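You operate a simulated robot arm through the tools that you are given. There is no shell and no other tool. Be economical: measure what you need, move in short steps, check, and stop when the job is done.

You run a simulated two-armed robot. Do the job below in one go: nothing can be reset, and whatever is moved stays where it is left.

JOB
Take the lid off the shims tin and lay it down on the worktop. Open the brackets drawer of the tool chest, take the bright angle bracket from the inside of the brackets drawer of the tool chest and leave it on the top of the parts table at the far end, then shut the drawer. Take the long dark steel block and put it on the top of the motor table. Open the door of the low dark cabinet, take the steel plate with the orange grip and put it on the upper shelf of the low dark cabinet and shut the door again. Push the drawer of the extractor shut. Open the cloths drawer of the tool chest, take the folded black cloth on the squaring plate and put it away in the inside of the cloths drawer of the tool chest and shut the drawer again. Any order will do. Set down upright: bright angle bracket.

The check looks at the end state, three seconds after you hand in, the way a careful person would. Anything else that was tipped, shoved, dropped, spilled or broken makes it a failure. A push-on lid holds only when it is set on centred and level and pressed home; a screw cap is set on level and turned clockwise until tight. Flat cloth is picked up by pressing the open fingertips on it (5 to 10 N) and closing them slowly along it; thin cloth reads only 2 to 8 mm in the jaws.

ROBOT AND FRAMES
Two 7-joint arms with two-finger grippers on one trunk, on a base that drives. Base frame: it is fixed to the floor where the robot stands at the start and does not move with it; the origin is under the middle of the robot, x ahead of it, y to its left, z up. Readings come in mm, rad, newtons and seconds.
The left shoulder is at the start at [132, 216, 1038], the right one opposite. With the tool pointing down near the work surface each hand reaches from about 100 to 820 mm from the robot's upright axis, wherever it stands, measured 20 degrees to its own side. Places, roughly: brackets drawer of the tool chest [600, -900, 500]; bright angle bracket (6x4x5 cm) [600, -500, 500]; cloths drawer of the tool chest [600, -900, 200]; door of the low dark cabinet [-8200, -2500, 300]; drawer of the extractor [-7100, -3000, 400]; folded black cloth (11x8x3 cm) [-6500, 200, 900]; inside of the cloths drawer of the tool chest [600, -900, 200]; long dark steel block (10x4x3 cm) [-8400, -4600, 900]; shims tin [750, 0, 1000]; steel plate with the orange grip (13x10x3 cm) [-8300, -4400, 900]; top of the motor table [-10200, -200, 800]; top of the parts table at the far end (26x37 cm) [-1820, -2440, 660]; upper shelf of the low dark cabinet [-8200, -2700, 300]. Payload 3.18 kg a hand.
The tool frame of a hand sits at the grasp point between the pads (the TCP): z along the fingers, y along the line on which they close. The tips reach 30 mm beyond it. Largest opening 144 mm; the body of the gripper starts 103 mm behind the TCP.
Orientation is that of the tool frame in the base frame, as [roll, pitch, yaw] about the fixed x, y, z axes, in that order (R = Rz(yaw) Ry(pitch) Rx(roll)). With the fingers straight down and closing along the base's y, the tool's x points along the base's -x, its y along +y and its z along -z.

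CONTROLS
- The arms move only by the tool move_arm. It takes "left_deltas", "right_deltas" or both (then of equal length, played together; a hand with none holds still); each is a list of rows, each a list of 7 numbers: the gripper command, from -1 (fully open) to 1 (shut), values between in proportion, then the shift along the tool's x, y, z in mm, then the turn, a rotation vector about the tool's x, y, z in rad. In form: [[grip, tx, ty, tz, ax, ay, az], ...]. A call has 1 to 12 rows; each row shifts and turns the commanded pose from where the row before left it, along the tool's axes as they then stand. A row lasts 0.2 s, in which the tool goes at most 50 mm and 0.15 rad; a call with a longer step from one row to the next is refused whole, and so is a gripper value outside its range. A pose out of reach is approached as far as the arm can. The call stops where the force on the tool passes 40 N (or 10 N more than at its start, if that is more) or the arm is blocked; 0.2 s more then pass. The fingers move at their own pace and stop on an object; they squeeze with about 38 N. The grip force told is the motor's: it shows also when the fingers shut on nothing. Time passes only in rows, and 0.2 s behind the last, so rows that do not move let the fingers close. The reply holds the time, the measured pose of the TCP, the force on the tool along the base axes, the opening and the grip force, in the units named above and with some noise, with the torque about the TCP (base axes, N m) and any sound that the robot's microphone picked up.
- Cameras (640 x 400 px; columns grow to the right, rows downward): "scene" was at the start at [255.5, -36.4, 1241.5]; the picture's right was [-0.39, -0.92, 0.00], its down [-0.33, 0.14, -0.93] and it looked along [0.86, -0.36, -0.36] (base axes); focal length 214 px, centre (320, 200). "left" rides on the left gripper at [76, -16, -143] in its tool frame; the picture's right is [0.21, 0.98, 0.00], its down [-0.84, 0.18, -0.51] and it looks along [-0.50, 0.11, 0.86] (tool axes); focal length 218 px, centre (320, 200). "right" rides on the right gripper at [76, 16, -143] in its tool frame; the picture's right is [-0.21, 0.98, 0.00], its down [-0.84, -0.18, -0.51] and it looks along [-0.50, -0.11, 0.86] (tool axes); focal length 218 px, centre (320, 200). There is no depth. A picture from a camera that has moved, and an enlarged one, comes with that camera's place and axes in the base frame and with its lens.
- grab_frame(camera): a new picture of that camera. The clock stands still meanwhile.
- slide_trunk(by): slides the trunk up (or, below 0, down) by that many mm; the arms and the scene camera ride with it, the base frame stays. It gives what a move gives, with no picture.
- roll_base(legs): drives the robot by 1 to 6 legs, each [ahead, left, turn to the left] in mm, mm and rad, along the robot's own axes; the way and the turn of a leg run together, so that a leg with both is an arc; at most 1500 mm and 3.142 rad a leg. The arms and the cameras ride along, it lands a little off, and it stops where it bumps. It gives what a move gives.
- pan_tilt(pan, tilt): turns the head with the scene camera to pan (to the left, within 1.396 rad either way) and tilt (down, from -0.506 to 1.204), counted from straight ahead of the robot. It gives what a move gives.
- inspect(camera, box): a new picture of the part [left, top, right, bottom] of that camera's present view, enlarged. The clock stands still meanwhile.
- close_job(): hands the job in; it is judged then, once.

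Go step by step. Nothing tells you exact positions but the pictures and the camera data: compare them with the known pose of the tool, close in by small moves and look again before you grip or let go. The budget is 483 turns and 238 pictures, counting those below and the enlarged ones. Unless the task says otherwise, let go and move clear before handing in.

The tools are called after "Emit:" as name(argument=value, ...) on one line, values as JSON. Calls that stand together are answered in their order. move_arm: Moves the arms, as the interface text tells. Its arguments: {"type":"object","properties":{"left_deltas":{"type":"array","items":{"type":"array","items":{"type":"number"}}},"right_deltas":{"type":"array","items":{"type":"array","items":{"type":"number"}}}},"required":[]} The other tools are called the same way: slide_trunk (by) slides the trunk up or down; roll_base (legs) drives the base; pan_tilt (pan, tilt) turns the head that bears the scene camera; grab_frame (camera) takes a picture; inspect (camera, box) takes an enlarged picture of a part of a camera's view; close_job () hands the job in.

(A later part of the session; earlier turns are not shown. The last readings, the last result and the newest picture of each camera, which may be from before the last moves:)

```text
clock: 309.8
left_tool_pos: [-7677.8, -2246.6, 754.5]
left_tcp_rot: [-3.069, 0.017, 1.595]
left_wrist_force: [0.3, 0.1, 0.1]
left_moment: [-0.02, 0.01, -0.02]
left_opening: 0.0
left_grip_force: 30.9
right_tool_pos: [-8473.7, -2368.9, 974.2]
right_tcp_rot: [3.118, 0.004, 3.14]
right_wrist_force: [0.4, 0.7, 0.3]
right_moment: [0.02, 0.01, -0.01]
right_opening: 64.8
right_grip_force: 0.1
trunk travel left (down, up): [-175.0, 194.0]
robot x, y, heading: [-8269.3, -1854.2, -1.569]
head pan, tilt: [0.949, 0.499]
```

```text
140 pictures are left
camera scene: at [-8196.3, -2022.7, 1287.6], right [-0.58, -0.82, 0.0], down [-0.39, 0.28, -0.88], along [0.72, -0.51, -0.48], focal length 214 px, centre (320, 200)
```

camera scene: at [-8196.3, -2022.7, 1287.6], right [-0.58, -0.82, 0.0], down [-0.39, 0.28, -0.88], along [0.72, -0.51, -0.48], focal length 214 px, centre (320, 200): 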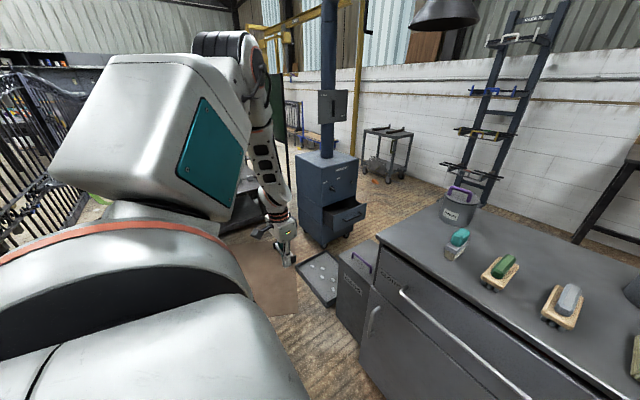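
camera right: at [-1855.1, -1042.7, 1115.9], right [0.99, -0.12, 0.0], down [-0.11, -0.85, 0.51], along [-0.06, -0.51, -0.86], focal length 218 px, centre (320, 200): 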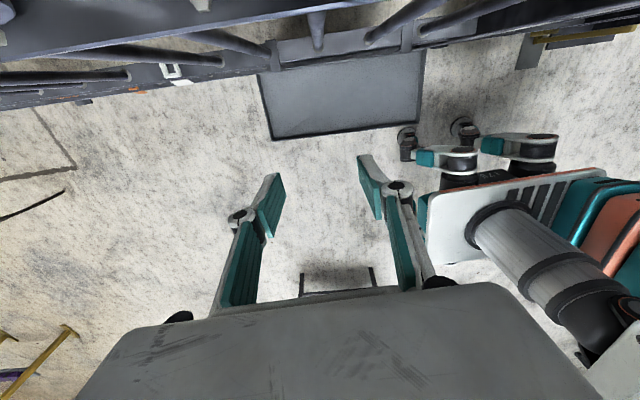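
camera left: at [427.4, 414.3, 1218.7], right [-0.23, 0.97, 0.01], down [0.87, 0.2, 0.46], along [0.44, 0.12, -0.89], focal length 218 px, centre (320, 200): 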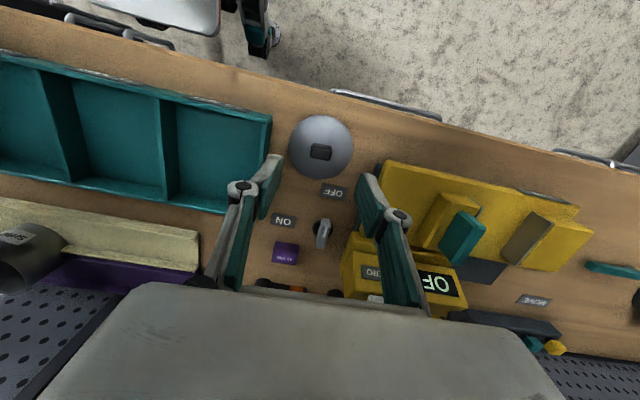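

The extractor drawer opens toward -x (I'll shut it from the other side later). The cabinet door has a vertical handle at about [-7880, -2510, 290…530], hinged on the -x side. I line the left hand up with the handle and lower the trunk.

Emit:
roll_base(legs=[[0, -205, 0]])

Emit:
slide_trunk(by=-160)

Emit:
move_arm(left_deltas=[[0, 0, 0, 0, 0, -0.13, 0], [-0.2, 0, 0, 0, 0, -0.13, 0], [-0.2, 0, 0, 0, 0, -0.13, 0], [-0.2, 0, 0, 0, 0, -0.13, 0], [-0.2, 0, 0, 0, 0, -0.13, 0], [-0.2, 0, 0, 0, 0, -0.13, 0], [-0.2, 0, 0, 0, 0, 0, 0]])

Emit:
grab_frame(camera="left")

```text
clock: 312.2
left_tool_pos: [-7878.6, -2245.1, 753.5]
left_tcp_rot: [-3.069, 0.018, 1.601]
left_wrist_force: [-0.2, -0.7, 0.2]
left_moment: [-0.03, -0.01, 0.03]
left_opening: 0.0
left_grip_force: 30.1
right_tool_pos: [-8673.5, -2372.2, 973.8]
right_tcp_rot: [3.12, 0.006, -3.138]
right_wrist_force: [-0.7, 0.3, -0.3]
right_moment: [-0.01, -0.02, 0.05]
right_opening: 64.8
right_grip_force: 0.1
trunk travel left (down, up): [-175.0, 194.0]
robot x, y, heading: [-8473.3, -1852.8, -1.562]
head pan, tilt: [0.949, 0.499]
```

```text
clock: 314.0
left_tool_pos: [-7878.8, -2245.5, 593.9]
left_tcp_rot: [-3.068, 0.02, 1.601]
left_wrist_force: [0.3, 0.5, -0.3]
left_moment: [0.0, -0.01, 0.01]
left_opening: 0.1
left_grip_force: 30.8
right_tool_pos: [-8674.0, -2372.3, 815.5]
right_tcp_rot: [3.12, 0.008, -3.136]
right_wrist_force: [-0.1, -0.2, -0.5]
right_moment: [-0.01, 0.02, 0.03]
right_opening: 64.7
right_grip_force: 0.0
trunk travel left (down, up): [-15.0, 354.0]
robot x, y, heading: [-8469.7, -1852.1, -1.557]
head pan, tilt: [0.949, 0.499]
```

```text
clock: 315.6
left_tool_pos: [-7879.6, -2246.9, 593.6]
left_tcp_rot: [-3.04, 0.796, 1.674]
left_wrist_force: [0.5, -0.5, -0.6]
left_moment: [0.0, -0.01, 0.0]
left_opening: 86.5
left_grip_force: 0.1
right_tool_pos: [-8673.9, -2372.1, 814.6]
right_tcp_rot: [3.119, 0.006, -3.138]
right_wrist_force: [0.5, -0.1, 0.1]
right_moment: [-0.02, 0.02, 0.01]
right_opening: 65.0
right_grip_force: 0.0
trunk travel left (down, up): [-15.0, 354.0]
robot x, y, heading: [-8475.6, -1850.4, -1.562]
head pan, tilt: [0.949, 0.499]
```

```text
139 pictures are left
camera left: at [-7897.6, -2090.7, 638.7], right [0.96, 0.17, -0.22], down [0.26, -0.22, 0.94], along [0.11, -0.96, -0.25], focal length 218 px, centre (320, 200)
```

left: 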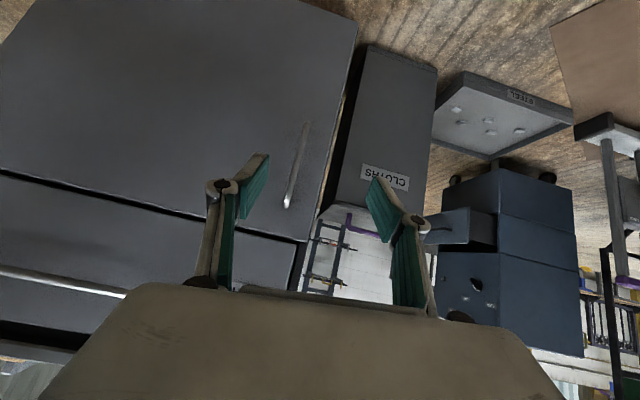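

The handle is at about x -7911, z 376…555. I approach it along the tilted finger direction.

Emit:
move_arm(left_deltas=[[-0.2, -2, -5.3, 40, 0, 0, 0], [-0.2, -2, -5.3, 40, 0, 0, 0], [-0.2, -2, -5.3, 40, 0, 0, 0], [-0.2, -2, -5.3, 40, 0, 0, 0], [-0.2, -2, -5.3, 39, 0, 0, 0], [-0.2, 0, 0, 0, 0, 0, 0]])

Emit:
grab_frame(camera="left")

```text
clock: 317.0
left_tool_pos: [-7898.1, -2387.7, 491.0]
left_tcp_rot: [-3.037, 0.794, 1.674]
left_wrist_force: [0.1, -0.1, 0.2]
left_moment: [-0.01, 0.01, -0.01]
left_opening: 86.5
left_grip_force: 0.1
left hand out of reach, approached as far as the arm can: row 5
right_tool_pos: [-8673.6, -2371.8, 813.9]
right_tcp_rot: [3.12, 0.006, -3.138]
right_wrist_force: [0.3, -0.5, -1.0]
right_moment: [-0.01, -0.01, -0.01]
right_opening: 64.7
right_grip_force: 0.0
trunk travel left (down, up): [-15.0, 354.0]
robot x, y, heading: [-8471.8, -1854.6, -1.558]
head pan, tilt: [0.949, 0.499]
```

```text
138 pictures are left
camera left: at [-7915.2, -2232.9, 536.6], right [0.96, 0.17, -0.22], down [0.26, -0.22, 0.94], along [0.11, -0.96, -0.25], focal length 218 px, centre (320, 200)
```

left: 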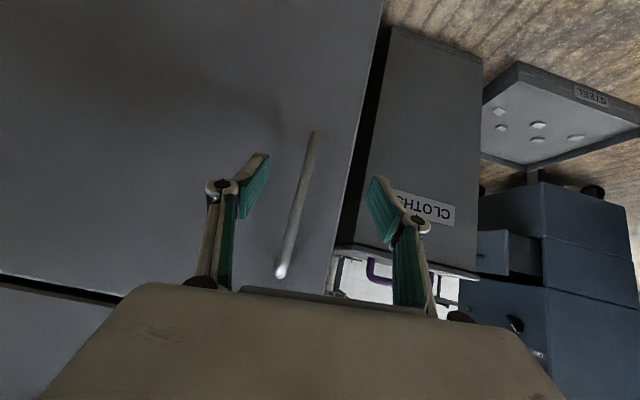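

I advance with the base.

Emit:
roll_base(legs=[[95, -13, 0]])

Emit:
grab_frame(camera="left")

```text
clock: 318.3
left_tool_pos: [-7909.0, -2469.6, 484.1]
left_tcp_rot: [-3.038, 0.775, 1.681]
left_wrist_force: [-1.8, 6.9, 7.0]
left_moment: [0.51, -0.76, -0.18]
left_opening: 12.8
left_grip_force: 41.2
right_tool_pos: [-8684.8, -2466.7, 814.8]
right_tcp_rot: [3.12, 0.007, -3.134]
right_wrist_force: [0.8, 0.1, -0.2]
right_moment: [0.0, 0.0, -0.01]
right_opening: 64.7
right_grip_force: 0.1
trunk travel left (down, up): [-15.0, 354.0]
robot x, y, heading: [-8486.3, -1949.2, -1.558]
head pan, tilt: [0.949, 0.499]
stopped in leg 1: the force on the tool passed its limit at 57 N (the readings are from after the stop); the commanded pose is now the measured one
```

```text
137 pictures are left
camera left: at [-7927.6, -2315.6, 532.8], right [0.96, 0.18, -0.22], down [0.26, -0.24, 0.94], along [0.12, -0.95, -0.27], focal length 218 px, centre (320, 200)
```

left: 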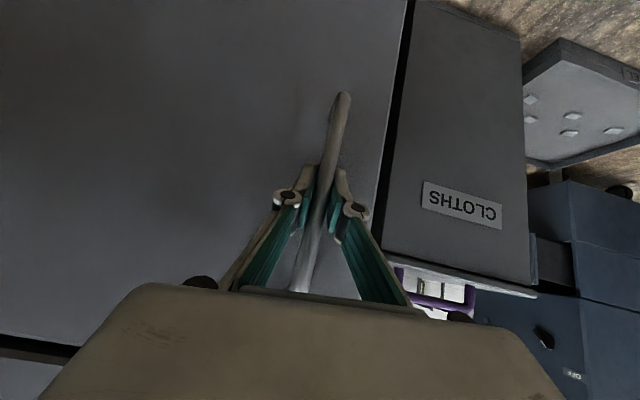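

The fingers hold the handle. I pull the door open along its arc with the base.

Emit:
roll_base(legs=[[-100, -10, 0], [-95, -28, 0]])

Emit:
grab_frame(camera="left")

```text
clock: 320.1
left_tool_pos: [-7947.6, -2276.1, 484.1]
left_tcp_rot: [-3.034, 0.774, 1.685]
left_wrist_force: [-0.3, 0.9, 0.0]
left_moment: [-0.01, 0.0, -0.01]
left_opening: 86.4
left_grip_force: 0.0
right_tool_pos: [-8723.5, -2274.8, 814.4]
right_tcp_rot: [3.12, 0.008, -3.132]
right_wrist_force: [0.7, 1.0, -0.7]
right_moment: [-0.04, 0.0, -0.03]
right_opening: 64.8
right_grip_force: 0.1
trunk travel left (down, up): [-15.0, 354.0]
robot x, y, heading: [-8525.7, -1757.0, -1.555]
head pan, tilt: [0.949, 0.499]
```

```text
136 pictures are left
camera left: at [-7967.6, -2121.9, 532.3], right [0.96, 0.19, -0.22], down [0.26, -0.23, 0.94], along [0.12, -0.95, -0.27], focal length 218 px, centre (320, 200)
```

left: 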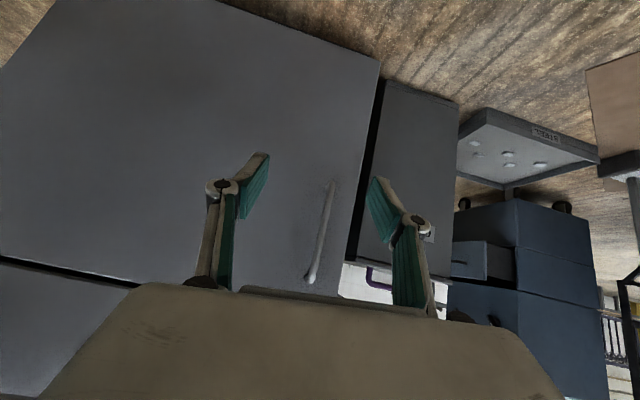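

The gripper command had reverted to open, so it slipped off. I return to the handle and close explicitly this time.

Emit:
roll_base(legs=[[183, 38, 0]])

Emit:
grab_frame(camera="left")

```text
clock: 321.7
left_tool_pos: [-7908.4, -2459.2, 483.6]
left_tcp_rot: [-3.036, 0.773, 1.683]
left_wrist_force: [-0.7, 0.1, -0.2]
left_moment: [-0.02, 0.02, 0.0]
left_opening: 86.3
left_grip_force: 0.2
right_tool_pos: [-8682.6, -2459.0, 813.1]
right_tcp_rot: [3.118, 0.005, -3.133]
right_wrist_force: [0.0, -0.1, 1.6]
right_moment: [0.03, 0.0, 0.03]
right_opening: 64.9
right_grip_force: 0.0
trunk travel left (down, up): [-15.0, 354.0]
robot x, y, heading: [-8485.2, -1940.8, -1.554]
head pan, tilt: [0.949, 0.499]
```

```text
135 pictures are left
camera left: at [-7926.7, -2306.2, 531.7], right [0.96, 0.19, -0.22], down [0.26, -0.24, 0.94], along [0.12, -0.95, -0.27], focal length 218 px, centre (320, 200)
```

left: 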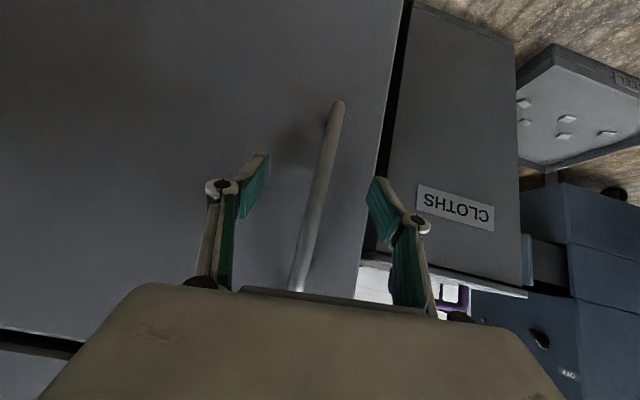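

Emit:
move_arm(left_deltas=[[0.3, 0, 0, 0, 0, 0, 0], [0.7, 0, 0, 0, 0, 0, 0], [1, 0, 0, 0, 0, 0, 0], [1, 0, 0, 0, 0, 0, 0]])

Emit:
roll_base(legs=[[-100, -10, 0], [-90, -28, 0]])

Emit:
grab_frame(camera="left")

```text
clock: 322.7
left_tool_pos: [-7908.7, -2459.2, 482.6]
left_tcp_rot: [-3.036, 0.773, 1.68]
left_wrist_force: [-7.7, 0.2, -3.0]
left_moment: [-0.2, -1.58, -0.06]
left_opening: 12.5
left_grip_force: 42.7
right_tool_pos: [-8683.3, -2458.4, 814.3]
right_tcp_rot: [3.119, 0.006, -3.135]
right_wrist_force: [-0.1, -0.5, -0.2]
right_moment: [0.01, -0.01, 0.03]
right_opening: 64.7
right_grip_force: 0.1
trunk travel left (down, up): [-15.0, 354.0]
robot x, y, heading: [-8486.7, -1931.0, -1.551]
head pan, tilt: [0.949, 0.499]
```

```text
clock: 323.9
left_tool_pos: [-7926.0, -2363.6, 483.9]
left_tcp_rot: [-3.032, 0.774, 1.67]
left_wrist_force: [-0.9, 0.2, 0.5]
left_moment: [-0.15, -1.57, -0.01]
left_opening: 12.6
left_grip_force: 42.5
right_tool_pos: [-8695.7, -2360.7, 814.1]
right_tcp_rot: [3.121, 0.007, -3.136]
right_wrist_force: [-0.2, -0.4, -0.3]
right_moment: [-0.01, -0.01, -0.01]
right_opening: 65.1
right_grip_force: 0.1
trunk travel left (down, up): [-15.0, 354.0]
robot x, y, heading: [-8497.9, -1842.2, -1.558]
head pan, tilt: [0.949, 0.499]
stopped in leg 1: the force on the tool passed its limit at 45 N (the readings are from after the stop); the commanded pose is now the measured one
```

```text
134 pictures are left
camera left: at [-7942.1, -2208.8, 531.8], right [0.96, 0.17, -0.22], down [0.26, -0.24, 0.94], along [0.11, -0.96, -0.27], focal length 218 px, centre (320, 200)
```

left: 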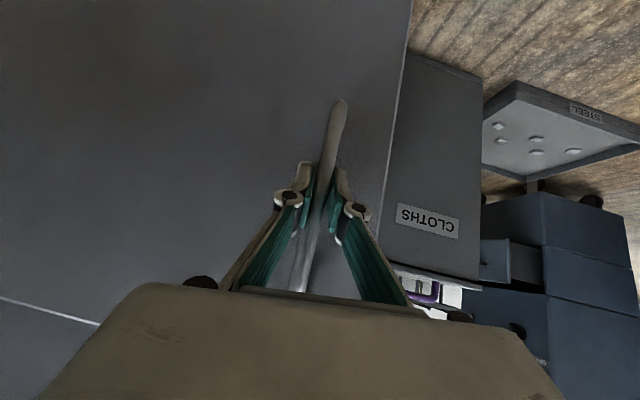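

The door is opening. I continue along the arc.

Emit:
roll_base(legs=[[-50, -14, 0], [-50, -17, 0]])

Emit:
roll_base(legs=[[-50, -20, 0], [-50, -24, 0]])

Emit:
grab_frame(camera="left")

```text
clock: 325.5
left_tool_pos: [-7958.9, -2273.7, 483.3]
left_tcp_rot: [-3.041, 0.772, 1.665]
left_wrist_force: [0.0, -0.5, 8.8]
left_moment: [0.34, -1.64, 0.08]
left_opening: 12.2
left_grip_force: 42.7
right_tool_pos: [-8730.0, -2266.7, 815.1]
right_tcp_rot: [3.12, 0.008, -3.141]
right_wrist_force: [0.5, -0.5, -0.3]
right_moment: [-0.01, -0.01, -0.02]
right_opening: 64.7
right_grip_force: 0.1
trunk travel left (down, up): [-15.0, 354.0]
robot x, y, heading: [-8530.4, -1746.7, -1.566]
head pan, tilt: [0.949, 0.499]
stopped in leg 2: the robot was blocked; the commanded pose is now the measured one
```

```text
clock: 326.2
left_tool_pos: [-7957.3, -2275.0, 483.5]
left_tcp_rot: [-3.05, 0.775, 1.657]
left_wrist_force: [0.2, -0.7, 2.3]
left_moment: [0.18, -1.57, -0.02]
left_opening: 12.0
left_grip_force: 42.6
right_tool_pos: [-8733.1, -2266.2, 815.7]
right_tcp_rot: [3.121, 0.006, 3.14]
right_wrist_force: [-0.5, 0.7, -1.0]
right_moment: [-0.01, -0.03, 0.02]
right_opening: 64.8
right_grip_force: 0.1
trunk travel left (down, up): [-15.0, 354.0]
robot x, y, heading: [-8531.9, -1747.0, -1.566]
head pan, tilt: [0.949, 0.499]
stopped in leg 1: the robot was blocked; the commanded pose is now the measured one
```

```text
133 pictures are left
camera left: at [-7973.8, -2121.1, 531.3], right [0.96, 0.17, -0.21], down [0.25, -0.24, 0.94], along [0.11, -0.96, -0.27], focal length 218 px, centre (320, 200)
```

left: 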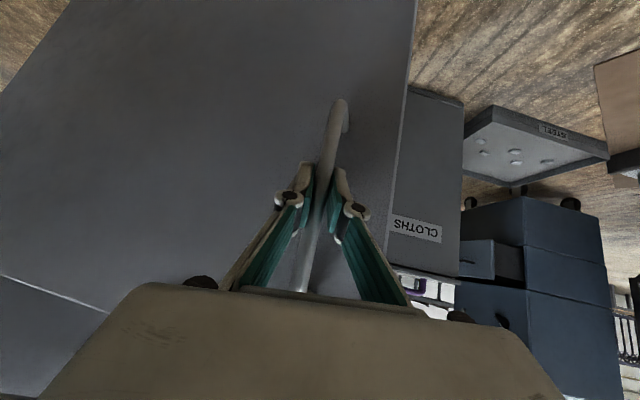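

The base seems blocked behind. I release the handle and check what is behind the robot.

Emit:
move_arm(left_deltas=[[0, 0, 0, 0, 0, 0, 0], [-0.2, 0, 0, 0, 0, 0, 0], [-0.2, 0, 0, -40, 0, 0, 0], [-0.2, 0, 0, -30, 0, 0, 0], [-0.2, 0, 0, 0, 0, 0, 0]])

Emit:
grab_frame(camera="right")

Emit:
pan_tilt(pan=1.39, tilt=0.5)

Emit:
grab_frame(camera="scene")

```text
clock: 327.4
left_tool_pos: [-7954.2, -2224.4, 534.0]
left_tcp_rot: [-3.044, 0.774, 1.662]
left_wrist_force: [0.6, 0.5, -0.1]
left_moment: [-0.03, -0.01, 0.04]
left_opening: 86.6
left_grip_force: 0.0
right_tool_pos: [-8733.0, -2265.6, 815.9]
right_tcp_rot: [3.121, 0.008, 3.141]
right_wrist_force: [-0.3, -0.7, 0.5]
right_moment: [0.01, 0.0, 0.0]
right_opening: 64.8
right_grip_force: 0.0
trunk travel left (down, up): [-15.0, 354.0]
robot x, y, heading: [-8529.5, -1749.5, -1.568]
head pan, tilt: [0.949, 0.499]
```

```text
132 pictures are left
camera right: at [-8809.9, -2253.6, 956.5], right [0.21, 0.98, 0.02], down [0.84, -0.19, 0.51], along [0.5, -0.09, -0.86], focal length 218 px, centre (320, 200)
```

right: 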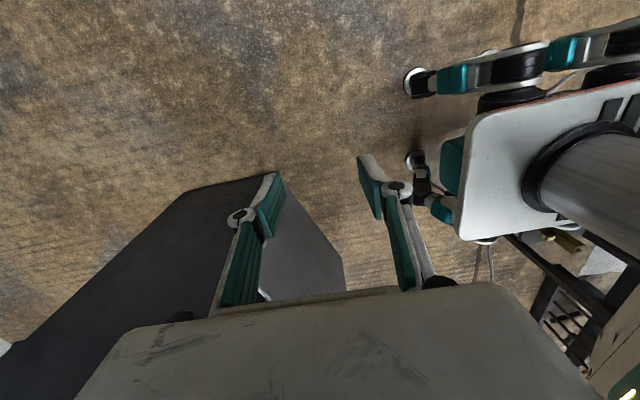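

```text
clock: 328.3
left_tool_pos: [-7953.6, -2224.9, 535.3]
left_tcp_rot: [-3.045, 0.774, 1.661]
left_wrist_force: [-0.1, -0.2, -0.4]
left_moment: [0.0, -0.01, 0.0]
left_opening: 86.5
left_grip_force: 0.1
right_tool_pos: [-8733.8, -2265.7, 814.6]
right_tcp_rot: [3.119, 0.007, 3.139]
right_wrist_force: [0.2, 0.2, 0.0]
right_moment: [0.0, -0.04, -0.02]
right_opening: 64.8
right_grip_force: 0.1
trunk travel left (down, up): [-15.0, 354.0]
robot x, y, heading: [-8530.6, -1745.7, -1.566]
head pan, tilt: [1.389, 0.499]
```

```text
131 pictures are left
camera scene: at [-8439.9, -2044.0, 1086.5], right [-0.18, -0.98, 0.0], down [-0.47, 0.08, -0.88], along [0.86, -0.16, -0.48], focal length 214 px, centre (320, 200)
```

scene: 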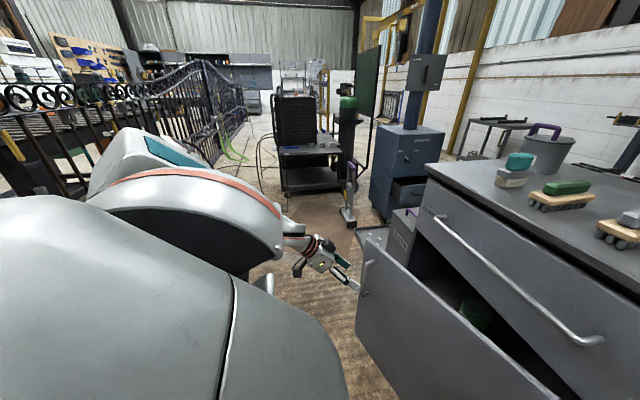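

The gate is close behind, so I'll swing the door from its inside with the right hand while standing on the +x side. I move the robot left first.

Emit:
move_arm(left_deltas=[[-0.2, 0, 0, -30, 0, 0, 0], [-0.2, 0, 0, -30, 0, 0, 0], [-0.2, 0, 0, 0, 0, 0, 0]])

Emit:
roll_base(legs=[[0, 800, 0]])

Emit:
pan_tilt(pan=-0.5, tilt=0.7)

Emit:
grab_frame(camera="scene")

```text
clock: 329.1
left_tool_pos: [-7951.6, -2182.3, 577.1]
left_tcp_rot: [-3.046, 0.774, 1.662]
left_wrist_force: [-0.4, 0.3, 0.3]
left_moment: [0.02, 0.02, 0.03]
left_opening: 86.5
left_grip_force: 0.1
right_tool_pos: [-8734.4, -2266.1, 815.2]
right_tcp_rot: [3.122, 0.007, 3.14]
right_wrist_force: [0.4, 0.1, 0.1]
right_moment: [0.0, -0.03, 0.01]
right_opening: 64.8
right_grip_force: 0.1
trunk travel left (down, up): [-15.0, 354.0]
robot x, y, heading: [-8528.8, -1752.2, -1.563]
head pan, tilt: [1.389, 0.499]
```

```text
clock: 333.2
left_tool_pos: [-7556.0, -2170.3, 576.8]
left_tcp_rot: [-3.047, 0.773, 1.678]
left_wrist_force: [-0.9, -0.6, -1.2]
left_moment: [0.0, -0.02, 0.02]
left_opening: 86.0
left_grip_force: 0.0
right_tool_pos: [-8335.7, -2267.9, 816.5]
right_tcp_rot: [3.123, 0.005, -3.123]
right_wrist_force: [0.1, -0.8, 0.4]
right_moment: [-0.01, 0.0, 0.02]
right_opening: 64.7
right_grip_force: 0.1
trunk travel left (down, up): [-15.0, 354.0]
robot x, y, heading: [-8143.0, -1747.2, -1.546]
head pan, tilt: [1.389, 0.499]
stopped in leg 1: the robot was blocked; the commanded pose is now the measured one
```

```text
clock: 335.1
left_tool_pos: [-7556.0, -2169.1, 576.1]
left_tcp_rot: [-3.047, 0.774, 1.681]
left_wrist_force: [0.4, -0.1, -0.4]
left_moment: [-0.02, 0.0, -0.03]
left_opening: 86.6
left_grip_force: 0.0
right_tool_pos: [-8336.1, -2268.8, 814.5]
right_tcp_rot: [3.123, 0.008, -3.122]
right_wrist_force: [-0.4, -0.6, 0.0]
right_moment: [-0.01, 0.01, 0.01]
right_opening: 64.8
right_grip_force: 0.0
trunk travel left (down, up): [-15.0, 354.0]
robot x, y, heading: [-8143.0, -1747.1, -1.546]
head pan, tilt: [-0.499, 0.7]
```

```text
130 pictures are left
camera scene: at [-8175.7, -2101.7, 1068.8], right [-0.89, 0.46, 0.0], down [0.29, 0.57, -0.77], along [-0.35, -0.68, -0.64], focal length 214 px, centre (320, 200)
```

scene: 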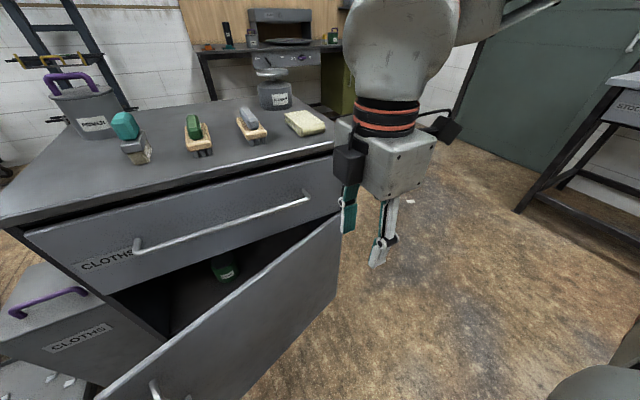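

Blocked again at the rear side (gate foot). I move forward a bit and go on to the left.

Emit:
roll_base(legs=[[80, 0, -0.02], [0, 640, 0]])

Emit:
pan_tilt(pan=-0.6, tilt=0.7)

Emit:
grab_frame(camera="scene")

```text
clock: 341.9
left_tool_pos: [-6914.7, -2249.3, 577.4]
left_tcp_rot: [-3.048, 0.774, 1.672]
left_wrist_force: [0.0, 0.2, 0.4]
left_moment: [0.0, 0.02, 0.03]
left_opening: 86.5
left_grip_force: 0.0
right_tool_pos: [-7694.7, -2340.7, 815.6]
right_tcp_rot: [3.122, 0.007, -3.131]
right_wrist_force: [-0.7, -0.6, 0.1]
right_moment: [0.01, -0.02, 0.01]
right_opening: 64.8
right_grip_force: 0.0
trunk travel left (down, up): [-15.0, 354.0]
robot x, y, heading: [-7496.5, -1820.7, -1.556]
head pan, tilt: [-0.499, 0.7]
```

```text
clock: 342.5
left_tool_pos: [-6913.7, -2247.8, 577.1]
left_tcp_rot: [-3.047, 0.774, 1.671]
left_wrist_force: [0.2, 0.7, 0.7]
left_moment: [0.02, -0.05, -0.03]
left_opening: 86.5
left_grip_force: 0.0
right_tool_pos: [-7694.7, -2339.5, 815.2]
right_tcp_rot: [3.122, 0.007, -3.133]
right_wrist_force: [0.0, 0.7, 0.9]
right_moment: [0.01, 0.0, -0.01]
right_opening: 64.8
right_grip_force: 0.1
trunk travel left (down, up): [-15.0, 354.0]
robot x, y, heading: [-7497.4, -1822.8, -1.557]
head pan, tilt: [-0.6, 0.7]
```

```text
129 pictures are left
camera scene: at [-7541.6, -2171.0, 1068.8], right [-0.83, 0.55, 0.0], down [0.36, 0.54, -0.76], along [-0.42, -0.64, -0.64], focal length 214 px, centre (320, 200)
```

scene: 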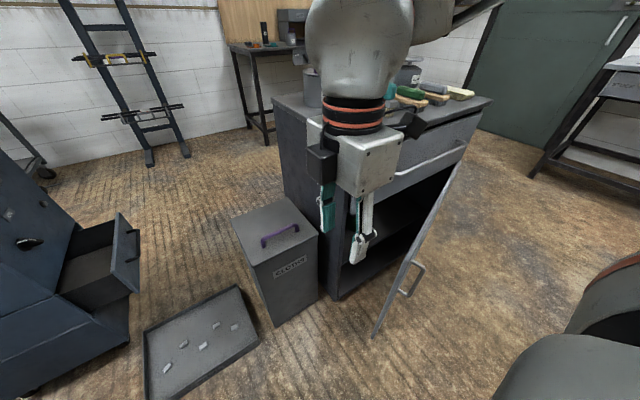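

The cabinet stands open about 20°. I lower the right hand beside the door's free edge, then sweep toward -x to swing it wide.

Emit:
move_arm(right_deltas=[[1, 30, -20, 30, 0, 0, 0], [1, 30, -20, 35, 0, 0, 0], [1, 0, 0, 40, 0, 0, 0], [1, 0, 0, 40, 0, 0, 0], [1, 0, 0, 40, 0, 0, 0], [1, 0, 0, 40, 0, 0, 0], [1, 0, 0, 40, 0, 0, 0], [1, 0, 0, 0, 0, 0, 0]])

Emit:
grab_frame(camera="scene")

```text
refused: row 2 steps farther than a row can; nothing moved
```

```text
128 pictures are left
camera scene: at [-7541.6, -2171.0, 1068.8], right [-0.83, 0.55, 0.0], down [0.36, 0.54, -0.76], along [-0.42, -0.64, -0.64], focal length 214 px, centre (320, 200)
```

scene: 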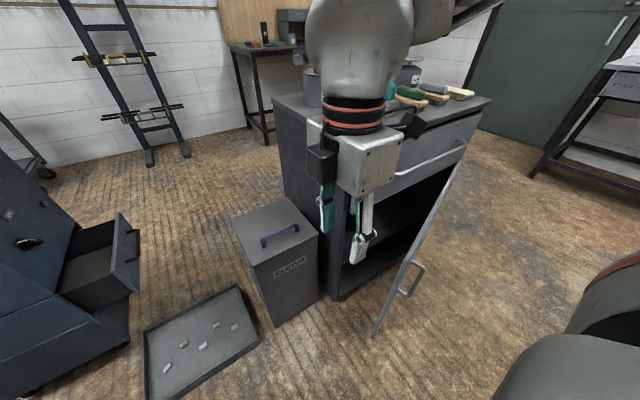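

Emit:
move_arm(right_deltas=[[1, 25, -20, 30, 0, 0, 0], [1, 25, -20, 30, 0, 0, 0], [1, 0, 0, 40, 0, 0, 0], [1, 0, 0, 40, 0, 0, 0], [1, 0, 0, 40, 0, 0, 0], [1, 0, 0, 40, 0, 0, 0], [1, 0, 0, 40, 0, 0, 0], [1, 0, 0, 0, 0, 0, 0]])

Emit:
grab_frame(camera="scene")

```text
clock: 344.3
left_tool_pos: [-6914.5, -2248.6, 575.8]
left_tcp_rot: [-3.047, 0.775, 1.672]
left_wrist_force: [-0.3, 0.4, 0.4]
left_moment: [0.03, -0.03, -0.02]
left_opening: 86.5
left_grip_force: 0.0
right_tool_pos: [-7743.4, -2378.1, 553.6]
right_tcp_rot: [3.126, 0.007, -3.132]
right_wrist_force: [0.3, 0.2, 0.3]
right_moment: [0.03, -0.01, 0.01]
right_opening: 0.0
right_grip_force: 30.6
trunk travel left (down, up): [-15.0, 354.0]
robot x, y, heading: [-7500.8, -1820.9, -1.559]
head pan, tilt: [-0.6, 0.7]
```

```text
127 pictures are left
camera scene: at [-7541.6, -2170.8, 1069.0], right [-0.83, 0.55, 0.0], down [0.36, 0.54, -0.77], along [-0.42, -0.64, -0.64], focal length 214 px, centre (320, 200)
```

scene: 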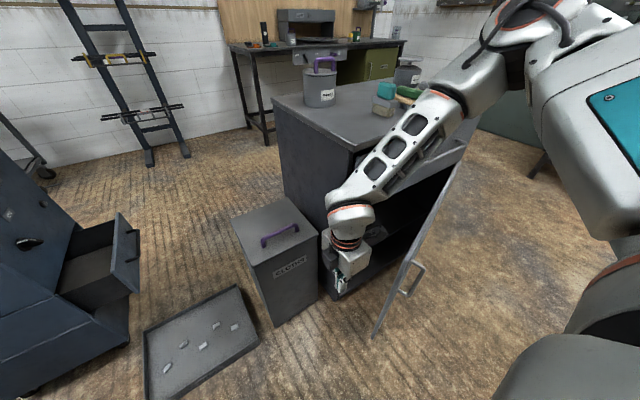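

I sweep the right hand toward -x with the arm.

Emit:
move_arm(right_deltas=[[1, 35, 0, 15, 0, 0, 0], [1, 40, 0, 15, 0, 0, 0], [1, 40, 0, 15, 0, 0, 0], [1, 40, 0, 0, 0, 0, 0], [1, 40, 0, 0, 0, 0, 0], [1, 40, 0, 0, 0, 0, 0], [1, 40, 0, 0, 0, 0, 0], [1, 40, 0, 0, 0, 0, 0], [1, 0, 0, 0, 0, 0, 0]])

Emit:
grab_frame(camera="scene")

```text
clock: 346.3
left_tool_pos: [-6914.6, -2248.6, 577.1]
left_tcp_rot: [-3.048, 0.772, 1.67]
left_wrist_force: [0.9, 0.9, -0.1]
left_moment: [-0.01, 0.0, -0.01]
left_opening: 86.3
left_grip_force: 0.0
right_tool_pos: [-8058.1, -2379.7, 507.3]
right_tcp_rot: [3.123, 0.007, -3.133]
right_wrist_force: [-0.4, -0.1, -0.5]
right_moment: [0.03, 0.02, 0.0]
right_opening: 0.1
right_grip_force: 31.3
trunk travel left (down, up): [-15.0, 354.0]
robot x, y, heading: [-7493.8, -1821.4, -1.557]
head pan, tilt: [-0.6, 0.7]
```

```text
126 pictures are left
camera scene: at [-7541.6, -2170.9, 1068.8], right [-0.83, 0.55, 0.0], down [0.36, 0.54, -0.76], along [-0.42, -0.64, -0.64], focal length 214 px, centre (320, 200)
```

scene: 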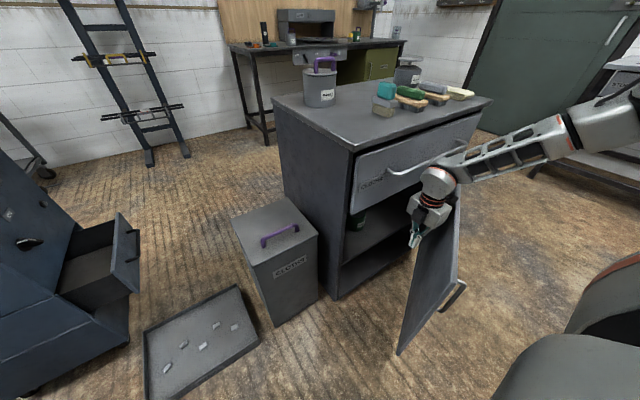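

It works; the shelf inside is visible. I continue the sweep.

Emit:
move_arm(right_deltas=[[1, 40, 0, 0, 0, 0, 0], [1, 40, 0, 0, 0, 0, 0], [1, 40, 0, 0, 0, 0, 0], [1, 40, 0, 0, 0, 0, 0], [1, 40, 0, 0, 0, 0, 0], [1, 0, 0, 0, 0, 0, 0]])

Emit:
roll_base(legs=[[0, -200, 0]])

Emit:
grab_frame(camera="scene")

```text
clock: 347.7
left_tool_pos: [-6914.9, -2248.6, 578.0]
left_tcp_rot: [-3.047, 0.773, 1.67]
left_wrist_force: [0.3, 0.5, -0.1]
left_moment: [0.01, -0.01, 0.0]
left_opening: 86.5
left_grip_force: 0.0
right_tool_pos: [-8256.7, -2379.9, 503.8]
right_tcp_rot: [3.124, 0.006, -3.132]
right_wrist_force: [1.0, -0.1, 0.0]
right_moment: [0.0, -0.04, 0.02]
right_opening: 0.0
right_grip_force: 30.6
trunk travel left (down, up): [-15.0, 354.0]
robot x, y, heading: [-7498.3, -1821.1, -1.553]
head pan, tilt: [-0.6, 0.7]
```

```text
clock: 350.0
left_tool_pos: [-7107.5, -2250.7, 577.4]
left_tcp_rot: [-3.05, 0.774, 1.671]
left_wrist_force: [-0.7, -0.1, 0.0]
left_moment: [0.02, 0.0, 0.02]
left_opening: 86.5
left_grip_force: 0.0
right_tool_pos: [-8445.1, -2381.8, 502.6]
right_tcp_rot: [3.118, 0.016, -3.127]
right_wrist_force: [2.2, 0.4, 0.5]
right_moment: [-0.06, 0.21, 0.09]
right_opening: 0.0
right_grip_force: 30.2
trunk travel left (down, up): [-15.0, 354.0]
robot x, y, heading: [-7694.6, -1823.1, -1.559]
head pan, tilt: [-0.6, 0.7]
stopped in leg 1: the force on the tool passed its limit at 49 N (the readings are from after the stop); the commanded pose is now the measured one
```

```text
125 pictures are left
camera scene: at [-7735.1, -2173.6, 1068.7], right [-0.83, 0.55, 0.0], down [0.36, 0.54, -0.77], along [-0.42, -0.64, -0.64], focal length 214 px, centre (320, 200)
```

scene: 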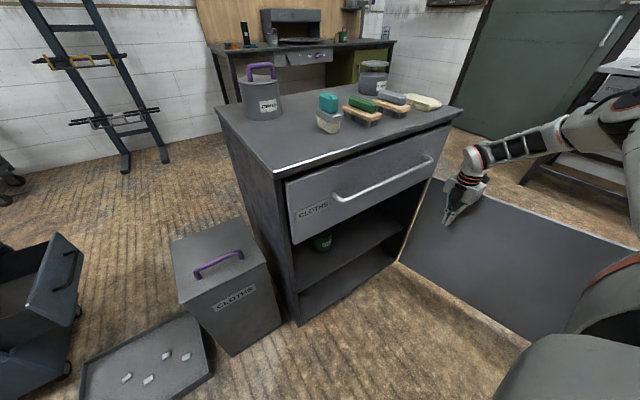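

The door is fully open, with the upper shelf visible. The door now blocks the way around the cabinet, so I look for another passage, past the extractor on its +x side.

Emit:
pan_tilt(pan=0.75, tilt=0.5)

Emit:
grab_frame(camera="scene")

```text
clock: 351.5
left_tool_pos: [-7109.6, -2250.0, 577.7]
left_tcp_rot: [-3.047, 0.772, 1.672]
left_wrist_force: [-0.6, -0.2, 1.1]
left_moment: [0.0, 0.0, 0.01]
left_opening: 86.3
left_grip_force: 0.0
right_tool_pos: [-8445.3, -2381.5, 503.6]
right_tcp_rot: [3.118, 0.015, -3.125]
right_wrist_force: [5.1, 1.7, -1.2]
right_moment: [-0.04, 0.49, 0.21]
right_opening: 0.1
right_grip_force: 30.5
trunk travel left (down, up): [-15.0, 354.0]
robot x, y, heading: [-7692.3, -1823.5, -1.554]
head pan, tilt: [0.75, 0.499]
```

```text
124 pictures are left
camera scene: at [-7625.2, -2168.4, 1086.5], right [-0.72, -0.69, 0.0], down [-0.33, 0.35, -0.88], along [0.61, -0.63, -0.48], focal length 214 px, centre (320, 200)
```

scene: 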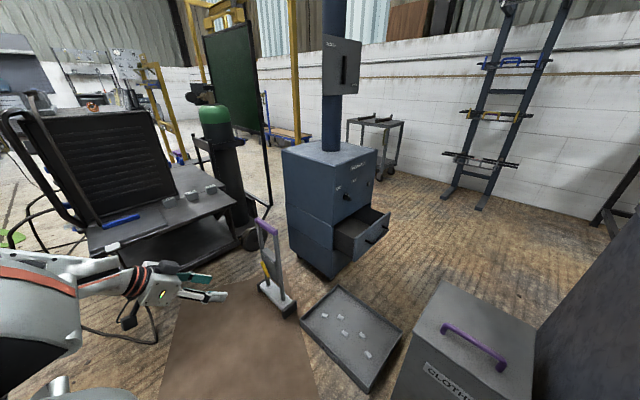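

No other passage is wide enough. I'll leave the door only ajar while fetching the things: I lift the right hand over the door to its outer side.

Emit:
move_arm(right_deltas=[[1, -10, 0, -20, 0, 0, 0], [1, 0, 0, -45, 0, 0, 0], [1, 0, 0, -45, 0, 0, 0], [1, 0, 0, -45, 0, 0, 0], [1, 0, 0, -45, 0, 0, 0], [1, 0, 0, -40, 0, 0, 0], [1, 0, 0, 0, 0, 0, 0]])

Emit:
roll_base(legs=[[0, -170, 0]])

Emit:
grab_frame(camera="right")

```text
clock: 353.1
left_tool_pos: [-7109.4, -2250.7, 575.5]
left_tcp_rot: [-3.048, 0.774, 1.674]
left_wrist_force: [-0.3, 0.2, 0.0]
left_moment: [0.02, 0.02, 0.03]
left_opening: 86.4
left_grip_force: 0.0
right_tool_pos: [-8441.0, -2386.4, 743.7]
right_tcp_rot: [3.119, 0.017, -3.127]
right_wrist_force: [-0.2, -0.8, -1.1]
right_moment: [0.02, 0.01, 0.0]
right_opening: 0.1
right_grip_force: 30.9
trunk travel left (down, up): [-15.0, 354.0]
robot x, y, heading: [-7688.9, -1823.6, -1.554]
head pan, tilt: [0.75, 0.499]
```

```text
clock: 355.3
left_tool_pos: [-7278.5, -2253.8, 577.6]
left_tcp_rot: [-3.047, 0.773, 1.671]
left_wrist_force: [-0.3, -1.0, -0.4]
left_moment: [0.01, 0.0, 0.0]
left_opening: 86.4
left_grip_force: 0.1
right_tool_pos: [-8610.3, -2388.3, 744.0]
right_tcp_rot: [3.119, 0.017, -3.127]
right_wrist_force: [0.3, 0.1, 0.3]
right_moment: [0.02, -0.03, 0.01]
right_opening: 0.0
right_grip_force: 30.9
trunk travel left (down, up): [-15.0, 354.0]
robot x, y, heading: [-7860.8, -1825.8, -1.558]
head pan, tilt: [0.75, 0.499]
```

```text
123 pictures are left
camera right: at [-8689.3, -2377.2, 884.8], right [0.19, 0.98, 0.03], down [0.84, -0.18, 0.52], along [0.51, -0.08, -0.86], focal length 218 px, centre (320, 200)
```

right: 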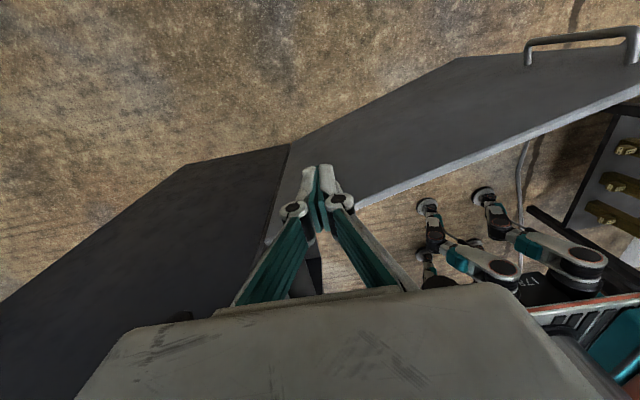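

I'm on the outer side of the door. I lower the hand and push the door back toward closed, leaving it ajar.

Emit:
move_arm(right_deltas=[[1, 0, 0, 40, 0, 0, 0], [1, 0, 0, 40, 0, 0, 0], [1, 0, 0, 40, 0, 0, 0], [1, 0, 0, 40, 0, 0, 0], [1, 0, 0, 40, 0, 0, 0], [1, 0, 0, 0, 0, 0, 0]])

Emit:
roll_base(legs=[[0, 300, 0]])

Emit:
pan_tilt(pan=-0.6, tilt=0.7)

Emit:
grab_frame(camera="scene")

```text
clock: 356.7
left_tool_pos: [-7278.4, -2253.6, 577.9]
left_tcp_rot: [-3.045, 0.775, 1.671]
left_wrist_force: [-0.2, 0.6, -1.2]
left_moment: [0.0, 0.0, 0.0]
left_opening: 86.3
left_grip_force: 0.1
right_tool_pos: [-8607.4, -2385.9, 543.0]
right_tcp_rot: [3.12, 0.015, -3.127]
right_wrist_force: [0.1, 0.7, -0.2]
right_moment: [-0.01, 0.0, -0.03]
right_opening: 0.0
right_grip_force: 30.6
trunk travel left (down, up): [-15.0, 354.0]
robot x, y, heading: [-7859.7, -1823.8, -1.56]
head pan, tilt: [0.75, 0.499]
```

```text
clock: 359.9
left_tool_pos: [-6974.9, -2248.5, 577.4]
left_tcp_rot: [-3.049, 0.773, 1.675]
left_wrist_force: [-0.3, 0.1, -0.7]
left_moment: [0.01, 0.01, 0.01]
left_opening: 86.7
left_grip_force: 0.1
right_tool_pos: [-8304.2, -2380.9, 543.5]
right_tcp_rot: [3.118, 0.016, -3.125]
right_wrist_force: [0.7, 0.0, -0.4]
right_moment: [0.01, 0.0, -0.02]
right_opening: 0.2
right_grip_force: 30.8
trunk travel left (down, up): [-15.0, 354.0]
robot x, y, heading: [-7561.6, -1819.5, -1.556]
head pan, tilt: [0.75, 0.499]
```

```text
clock: 361.4
left_tool_pos: [-6975.3, -2248.5, 576.2]
left_tcp_rot: [-3.046, 0.775, 1.674]
left_wrist_force: [-0.1, 0.4, -0.1]
left_moment: [0.02, 0.0, 0.0]
left_opening: 86.1
left_grip_force: 0.0
right_tool_pos: [-8303.8, -2382.2, 544.0]
right_tcp_rot: [3.119, 0.015, -3.124]
right_wrist_force: [0.9, 0.2, -0.4]
right_moment: [-0.02, -0.02, 0.03]
right_opening: 0.0
right_grip_force: 30.6
trunk travel left (down, up): [-15.0, 354.0]
robot x, y, heading: [-7561.3, -1820.1, -1.558]
head pan, tilt: [-0.6, 0.7]
```

```text
122 pictures are left
camera scene: at [-7602.5, -2171.5, 1068.8], right [-0.83, 0.55, 0.0], down [0.35, 0.54, -0.77], along [-0.42, -0.64, -0.64], focal length 214 px, centre (320, 200)
```

scene: 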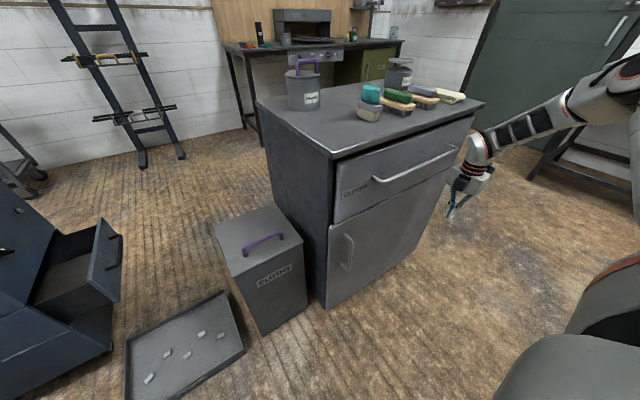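

The door swung shut by itself; it will be reopened later. Now I tuck the right hand and go around the far side to the bench with the block and the plate.

Emit:
move_arm(right_deltas=[[1, 0, 20, -40, 0, 0, 0], [1, 0, 20, -40, 0, 0, 0], [1, 0, 10, -45, 0, 0, 0], [1, -10, 0, -45, 0, 0, 0], [1, -20, 0, -45, 0, 0, 0], [1, -40, 0, -20, 0, 0, 0], [1, -45, 0, 0, 0, 0, 0], [1, -45, 0, 0, 0, 0, 0], [1, -45, 0, 0, 0, 0, 0], [1, -45, 0, 0, 0, 0, 0], [1, -45, 0, 0, 0, 0, 0], [1, -45, 0, 0, 0, 0, 0]])

Emit:
roll_base(legs=[[0, -1000, 0], [0, -650, 0], [1500, 0, 0], [300, 0, 0]])

Emit:
pan_tilt(pan=0.4, tilt=0.5)

Emit:
grab_frame(camera="scene")

```text
clock: 364.0
left_tool_pos: [-6975.5, -2248.0, 576.5]
left_tcp_rot: [-3.048, 0.773, 1.674]
left_wrist_force: [0.0, -0.7, 0.2]
left_moment: [-0.02, 0.02, 0.0]
left_opening: 86.2
left_grip_force: 0.1
right_tool_pos: [-7969.7, -2332.8, 781.6]
right_tcp_rot: [3.118, 0.016, -3.126]
right_wrist_force: [-0.3, 0.0, 0.5]
right_moment: [0.01, -0.01, -0.06]
right_opening: 0.4
right_grip_force: 31.2
trunk travel left (down, up): [-15.0, 354.0]
robot x, y, heading: [-7560.0, -1818.4, -1.558]
head pan, tilt: [-0.6, 0.7]
```

```text
clock: 387.3
left_tool_pos: [-8535.7, -4024.2, 576.4]
left_tcp_rot: [-3.048, 0.773, 1.703]
left_wrist_force: [-0.5, -0.2, -0.5]
left_moment: [0.03, 0.01, 0.0]
left_opening: 86.2
left_grip_force: 0.1
right_tool_pos: [-9527.9, -4139.5, 782.9]
right_tcp_rot: [3.119, 0.015, -3.093]
right_wrist_force: [-0.1, -0.5, -1.3]
right_moment: [0.02, -0.01, -0.02]
right_opening: 0.0
right_grip_force: 30.6
trunk travel left (down, up): [-15.0, 354.0]
robot x, y, heading: [-9132.1, -3614.9, -1.523]
head pan, tilt: [-0.6, 0.7]
```

```text
clock: 388.5
left_tool_pos: [-8535.7, -4024.4, 577.2]
left_tcp_rot: [-3.048, 0.773, 1.703]
left_wrist_force: [0.3, 0.5, 0.4]
left_moment: [-0.03, 0.01, 0.0]
left_opening: 86.2
left_grip_force: 0.2
right_tool_pos: [-9527.9, -4137.4, 782.7]
right_tcp_rot: [3.119, 0.017, -3.097]
right_wrist_force: [-0.6, 1.0, 0.1]
right_moment: [-0.05, 0.01, 0.0]
right_opening: 0.1
right_grip_force: 30.7
trunk travel left (down, up): [-15.0, 354.0]
robot x, y, heading: [-9131.9, -3615.9, -1.524]
head pan, tilt: [0.4, 0.499]
```

```text
121 pictures are left
camera scene: at [-9080.9, -3976.2, 1086.5], right [-0.9, -0.43, 0.0], down [-0.21, 0.43, -0.88], along [0.38, -0.79, -0.48], focal length 214 px, centre (320, 200)
```

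scene: 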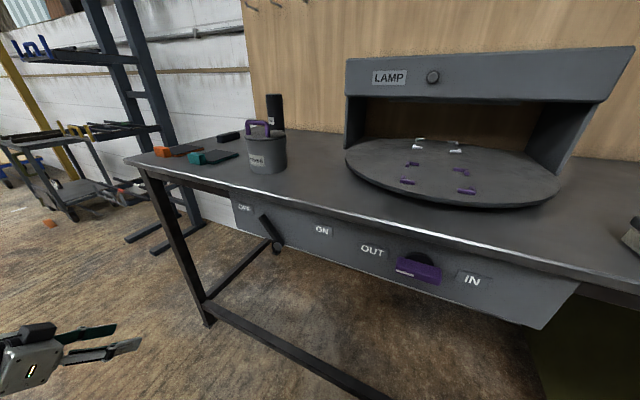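

Both things are in view on the bench. I raise the trunk and zoom on them.

Emit:
slide_trunk(by=200)

Emit:
inspect(camera="scene", box=[100, 80, 340, 240])

```text
clock: 390.7
left_tool_pos: [-8537.0, -4023.7, 775.1]
left_tcp_rot: [-3.047, 0.774, 1.703]
left_wrist_force: [0.5, 0.6, -0.9]
left_moment: [0.03, 0.01, 0.02]
left_opening: 86.6
left_grip_force: 0.1
right_tool_pos: [-9528.1, -4137.5, 981.2]
right_tcp_rot: [3.117, 0.016, -3.096]
right_wrist_force: [0.1, -0.1, -0.1]
right_moment: [0.03, 0.03, 0.01]
right_opening: 0.0
right_grip_force: 30.5
trunk travel left (down, up): [-215.0, 154.0]
robot x, y, heading: [-9132.1, -3613.5, -1.522]
head pan, tilt: [0.4, 0.499]
```

```text
2.50 times, centred on (220, 160) of scene
camera zoom: at [-9089.8, -3781.1, 1330.1], right [-0.9, -0.43, 0.0], down [-0.21, 0.43, -0.88], along [0.38, -0.79, -0.48], focal length 536 px, centre (570, 300)
```

zoom: 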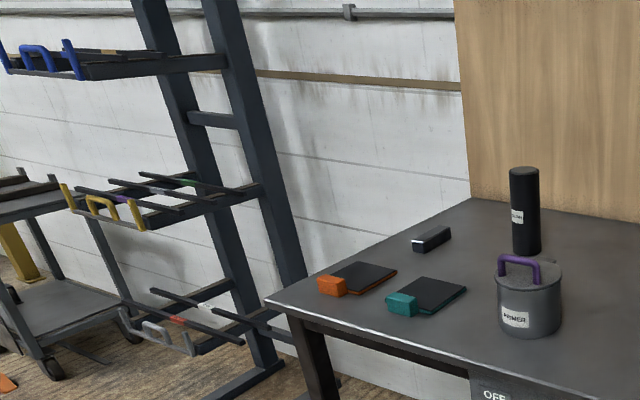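

The orange grip is at about [-8357, -4349, 905], facing the robot, plate behind it. I square the heading, raise the left hand (already tilted 45°, closing along x) and drive to it.

Emit:
roll_base(legs=[[0, 0, -0.05]])

Emit:
move_arm(left_deltas=[[-0.3, -32, 0, -31, 0, 0, 0], [-0.3, -32, 0, -31, 0, 0, 0], [-0.3, -32, 0, -31, 0, 0, 0], [-0.3, -32, 0, -31, 0, 0, 0], [-0.3, 0, 0, 0, 0, 0, 0]])

```text
clock: 391.5
left_tool_pos: [-8556.6, -4052.7, 777.4]
left_tcp_rot: [-3.046, 0.773, 1.653]
left_wrist_force: [-0.1, 0.3, 0.6]
left_moment: [-0.01, -0.05, -0.01]
left_opening: 86.7
left_grip_force: 0.1
right_tool_pos: [-9553.4, -4118.5, 982.9]
right_tcp_rot: [3.119, 0.016, 3.141]
right_wrist_force: [-0.8, 0.1, -0.7]
right_moment: [0.0, -0.01, 0.01]
right_opening: 0.0
right_grip_force: 30.5
trunk travel left (down, up): [-215.0, 154.0]
robot x, y, heading: [-9133.7, -3617.5, -1.58]
head pan, tilt: [0.4, 0.499]
```

```text
clock: 392.7
left_tool_pos: [-8541.4, -4058.1, 955.7]
left_tcp_rot: [-3.046, 0.772, 1.653]
left_wrist_force: [-0.3, -0.2, 0.7]
left_moment: [-0.01, 0.04, -0.03]
left_opening: 93.6
left_grip_force: 0.0
right_tool_pos: [-9552.4, -4117.1, 982.5]
right_tcp_rot: [3.118, 0.015, 3.141]
right_wrist_force: [0.2, 0.3, -0.1]
right_moment: [0.03, 0.03, 0.02]
right_opening: 0.0
right_grip_force: 30.9
trunk travel left (down, up): [-215.0, 154.0]
robot x, y, heading: [-9131.1, -3614.0, -1.578]
head pan, tilt: [0.4, 0.499]
```

Emit:
move_arm(right_deltas=[[1, 0, 35, -20, 0, 0, 0], [1, 0, 35, -20, 0, 0, 0], [1, 0, 35, 0, 0, 0, 0], [1, 0, 0, 0, 0, 0, 0]])

Emit:
roll_base(legs=[[0, 186, 0], [190, 0, 0]])

Emit:
grab_frame(camera="left")

Emit:
grab_frame(camera="scene")

```text
clock: 393.7
left_tool_pos: [-8542.6, -4057.4, 955.1]
left_tcp_rot: [-3.046, 0.774, 1.654]
left_wrist_force: [-0.5, -0.4, 0.3]
left_moment: [0.03, 0.0, 0.03]
left_opening: 93.4
left_grip_force: 0.0
right_tool_pos: [-9552.6, -4016.0, 1024.4]
right_tcp_rot: [3.118, 0.017, 3.138]
right_wrist_force: [0.7, -0.6, 0.0]
right_moment: [0.05, 0.02, -0.01]
right_opening: 0.0
right_grip_force: 30.4
trunk travel left (down, up): [-215.0, 154.0]
robot x, y, heading: [-9131.0, -3614.6, -1.577]
head pan, tilt: [0.4, 0.499]
```

```text
clock: 397.2
left_tool_pos: [-8354.8, -4252.4, 955.3]
left_tcp_rot: [-3.046, 0.773, 1.65]
left_wrist_force: [-0.1, -0.7, -0.2]
left_moment: [-0.03, -0.05, 0.02]
left_opening: 93.3
left_grip_force: 0.0
right_tool_pos: [-9366.0, -4208.4, 1025.1]
right_tcp_rot: [3.119, 0.016, 3.137]
right_wrist_force: [0.6, -1.0, 0.3]
right_moment: [0.02, -0.01, -0.01]
right_opening: 0.1
right_grip_force: 31.2
trunk travel left (down, up): [-215.0, 154.0]
robot x, y, heading: [-8942.3, -3804.5, -1.577]
head pan, tilt: [0.4, 0.499]
```

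```text
119 pictures are left
camera left: at [-8371.3, -4098.1, 1004.0], right [0.96, 0.16, -0.21], down [0.25, -0.24, 0.94], along [0.1, -0.96, -0.27], focal length 218 px, centre (320, 200)
```

left: 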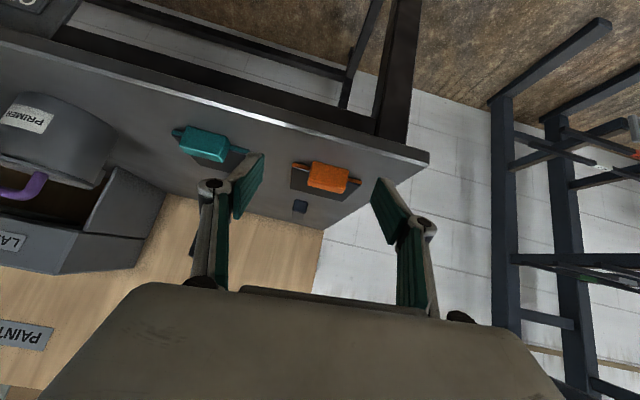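

```text
118 pictures are left
camera scene: at [-8909.9, -3976.0, 1330.2], right [-0.92, -0.38, 0.0], down [-0.18, 0.44, -0.88], along [0.34, -0.81, -0.48], focal length 214 px, centre (320, 200)
```

scene: 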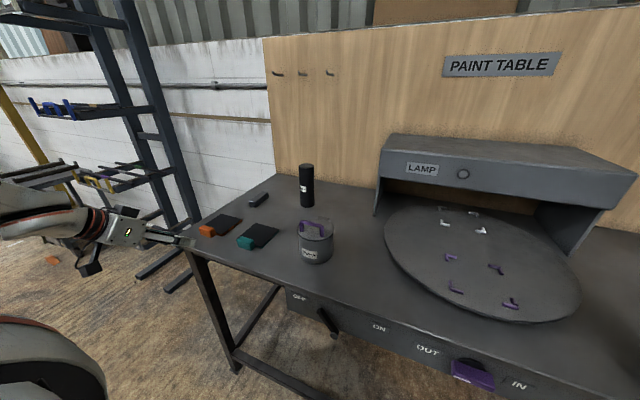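

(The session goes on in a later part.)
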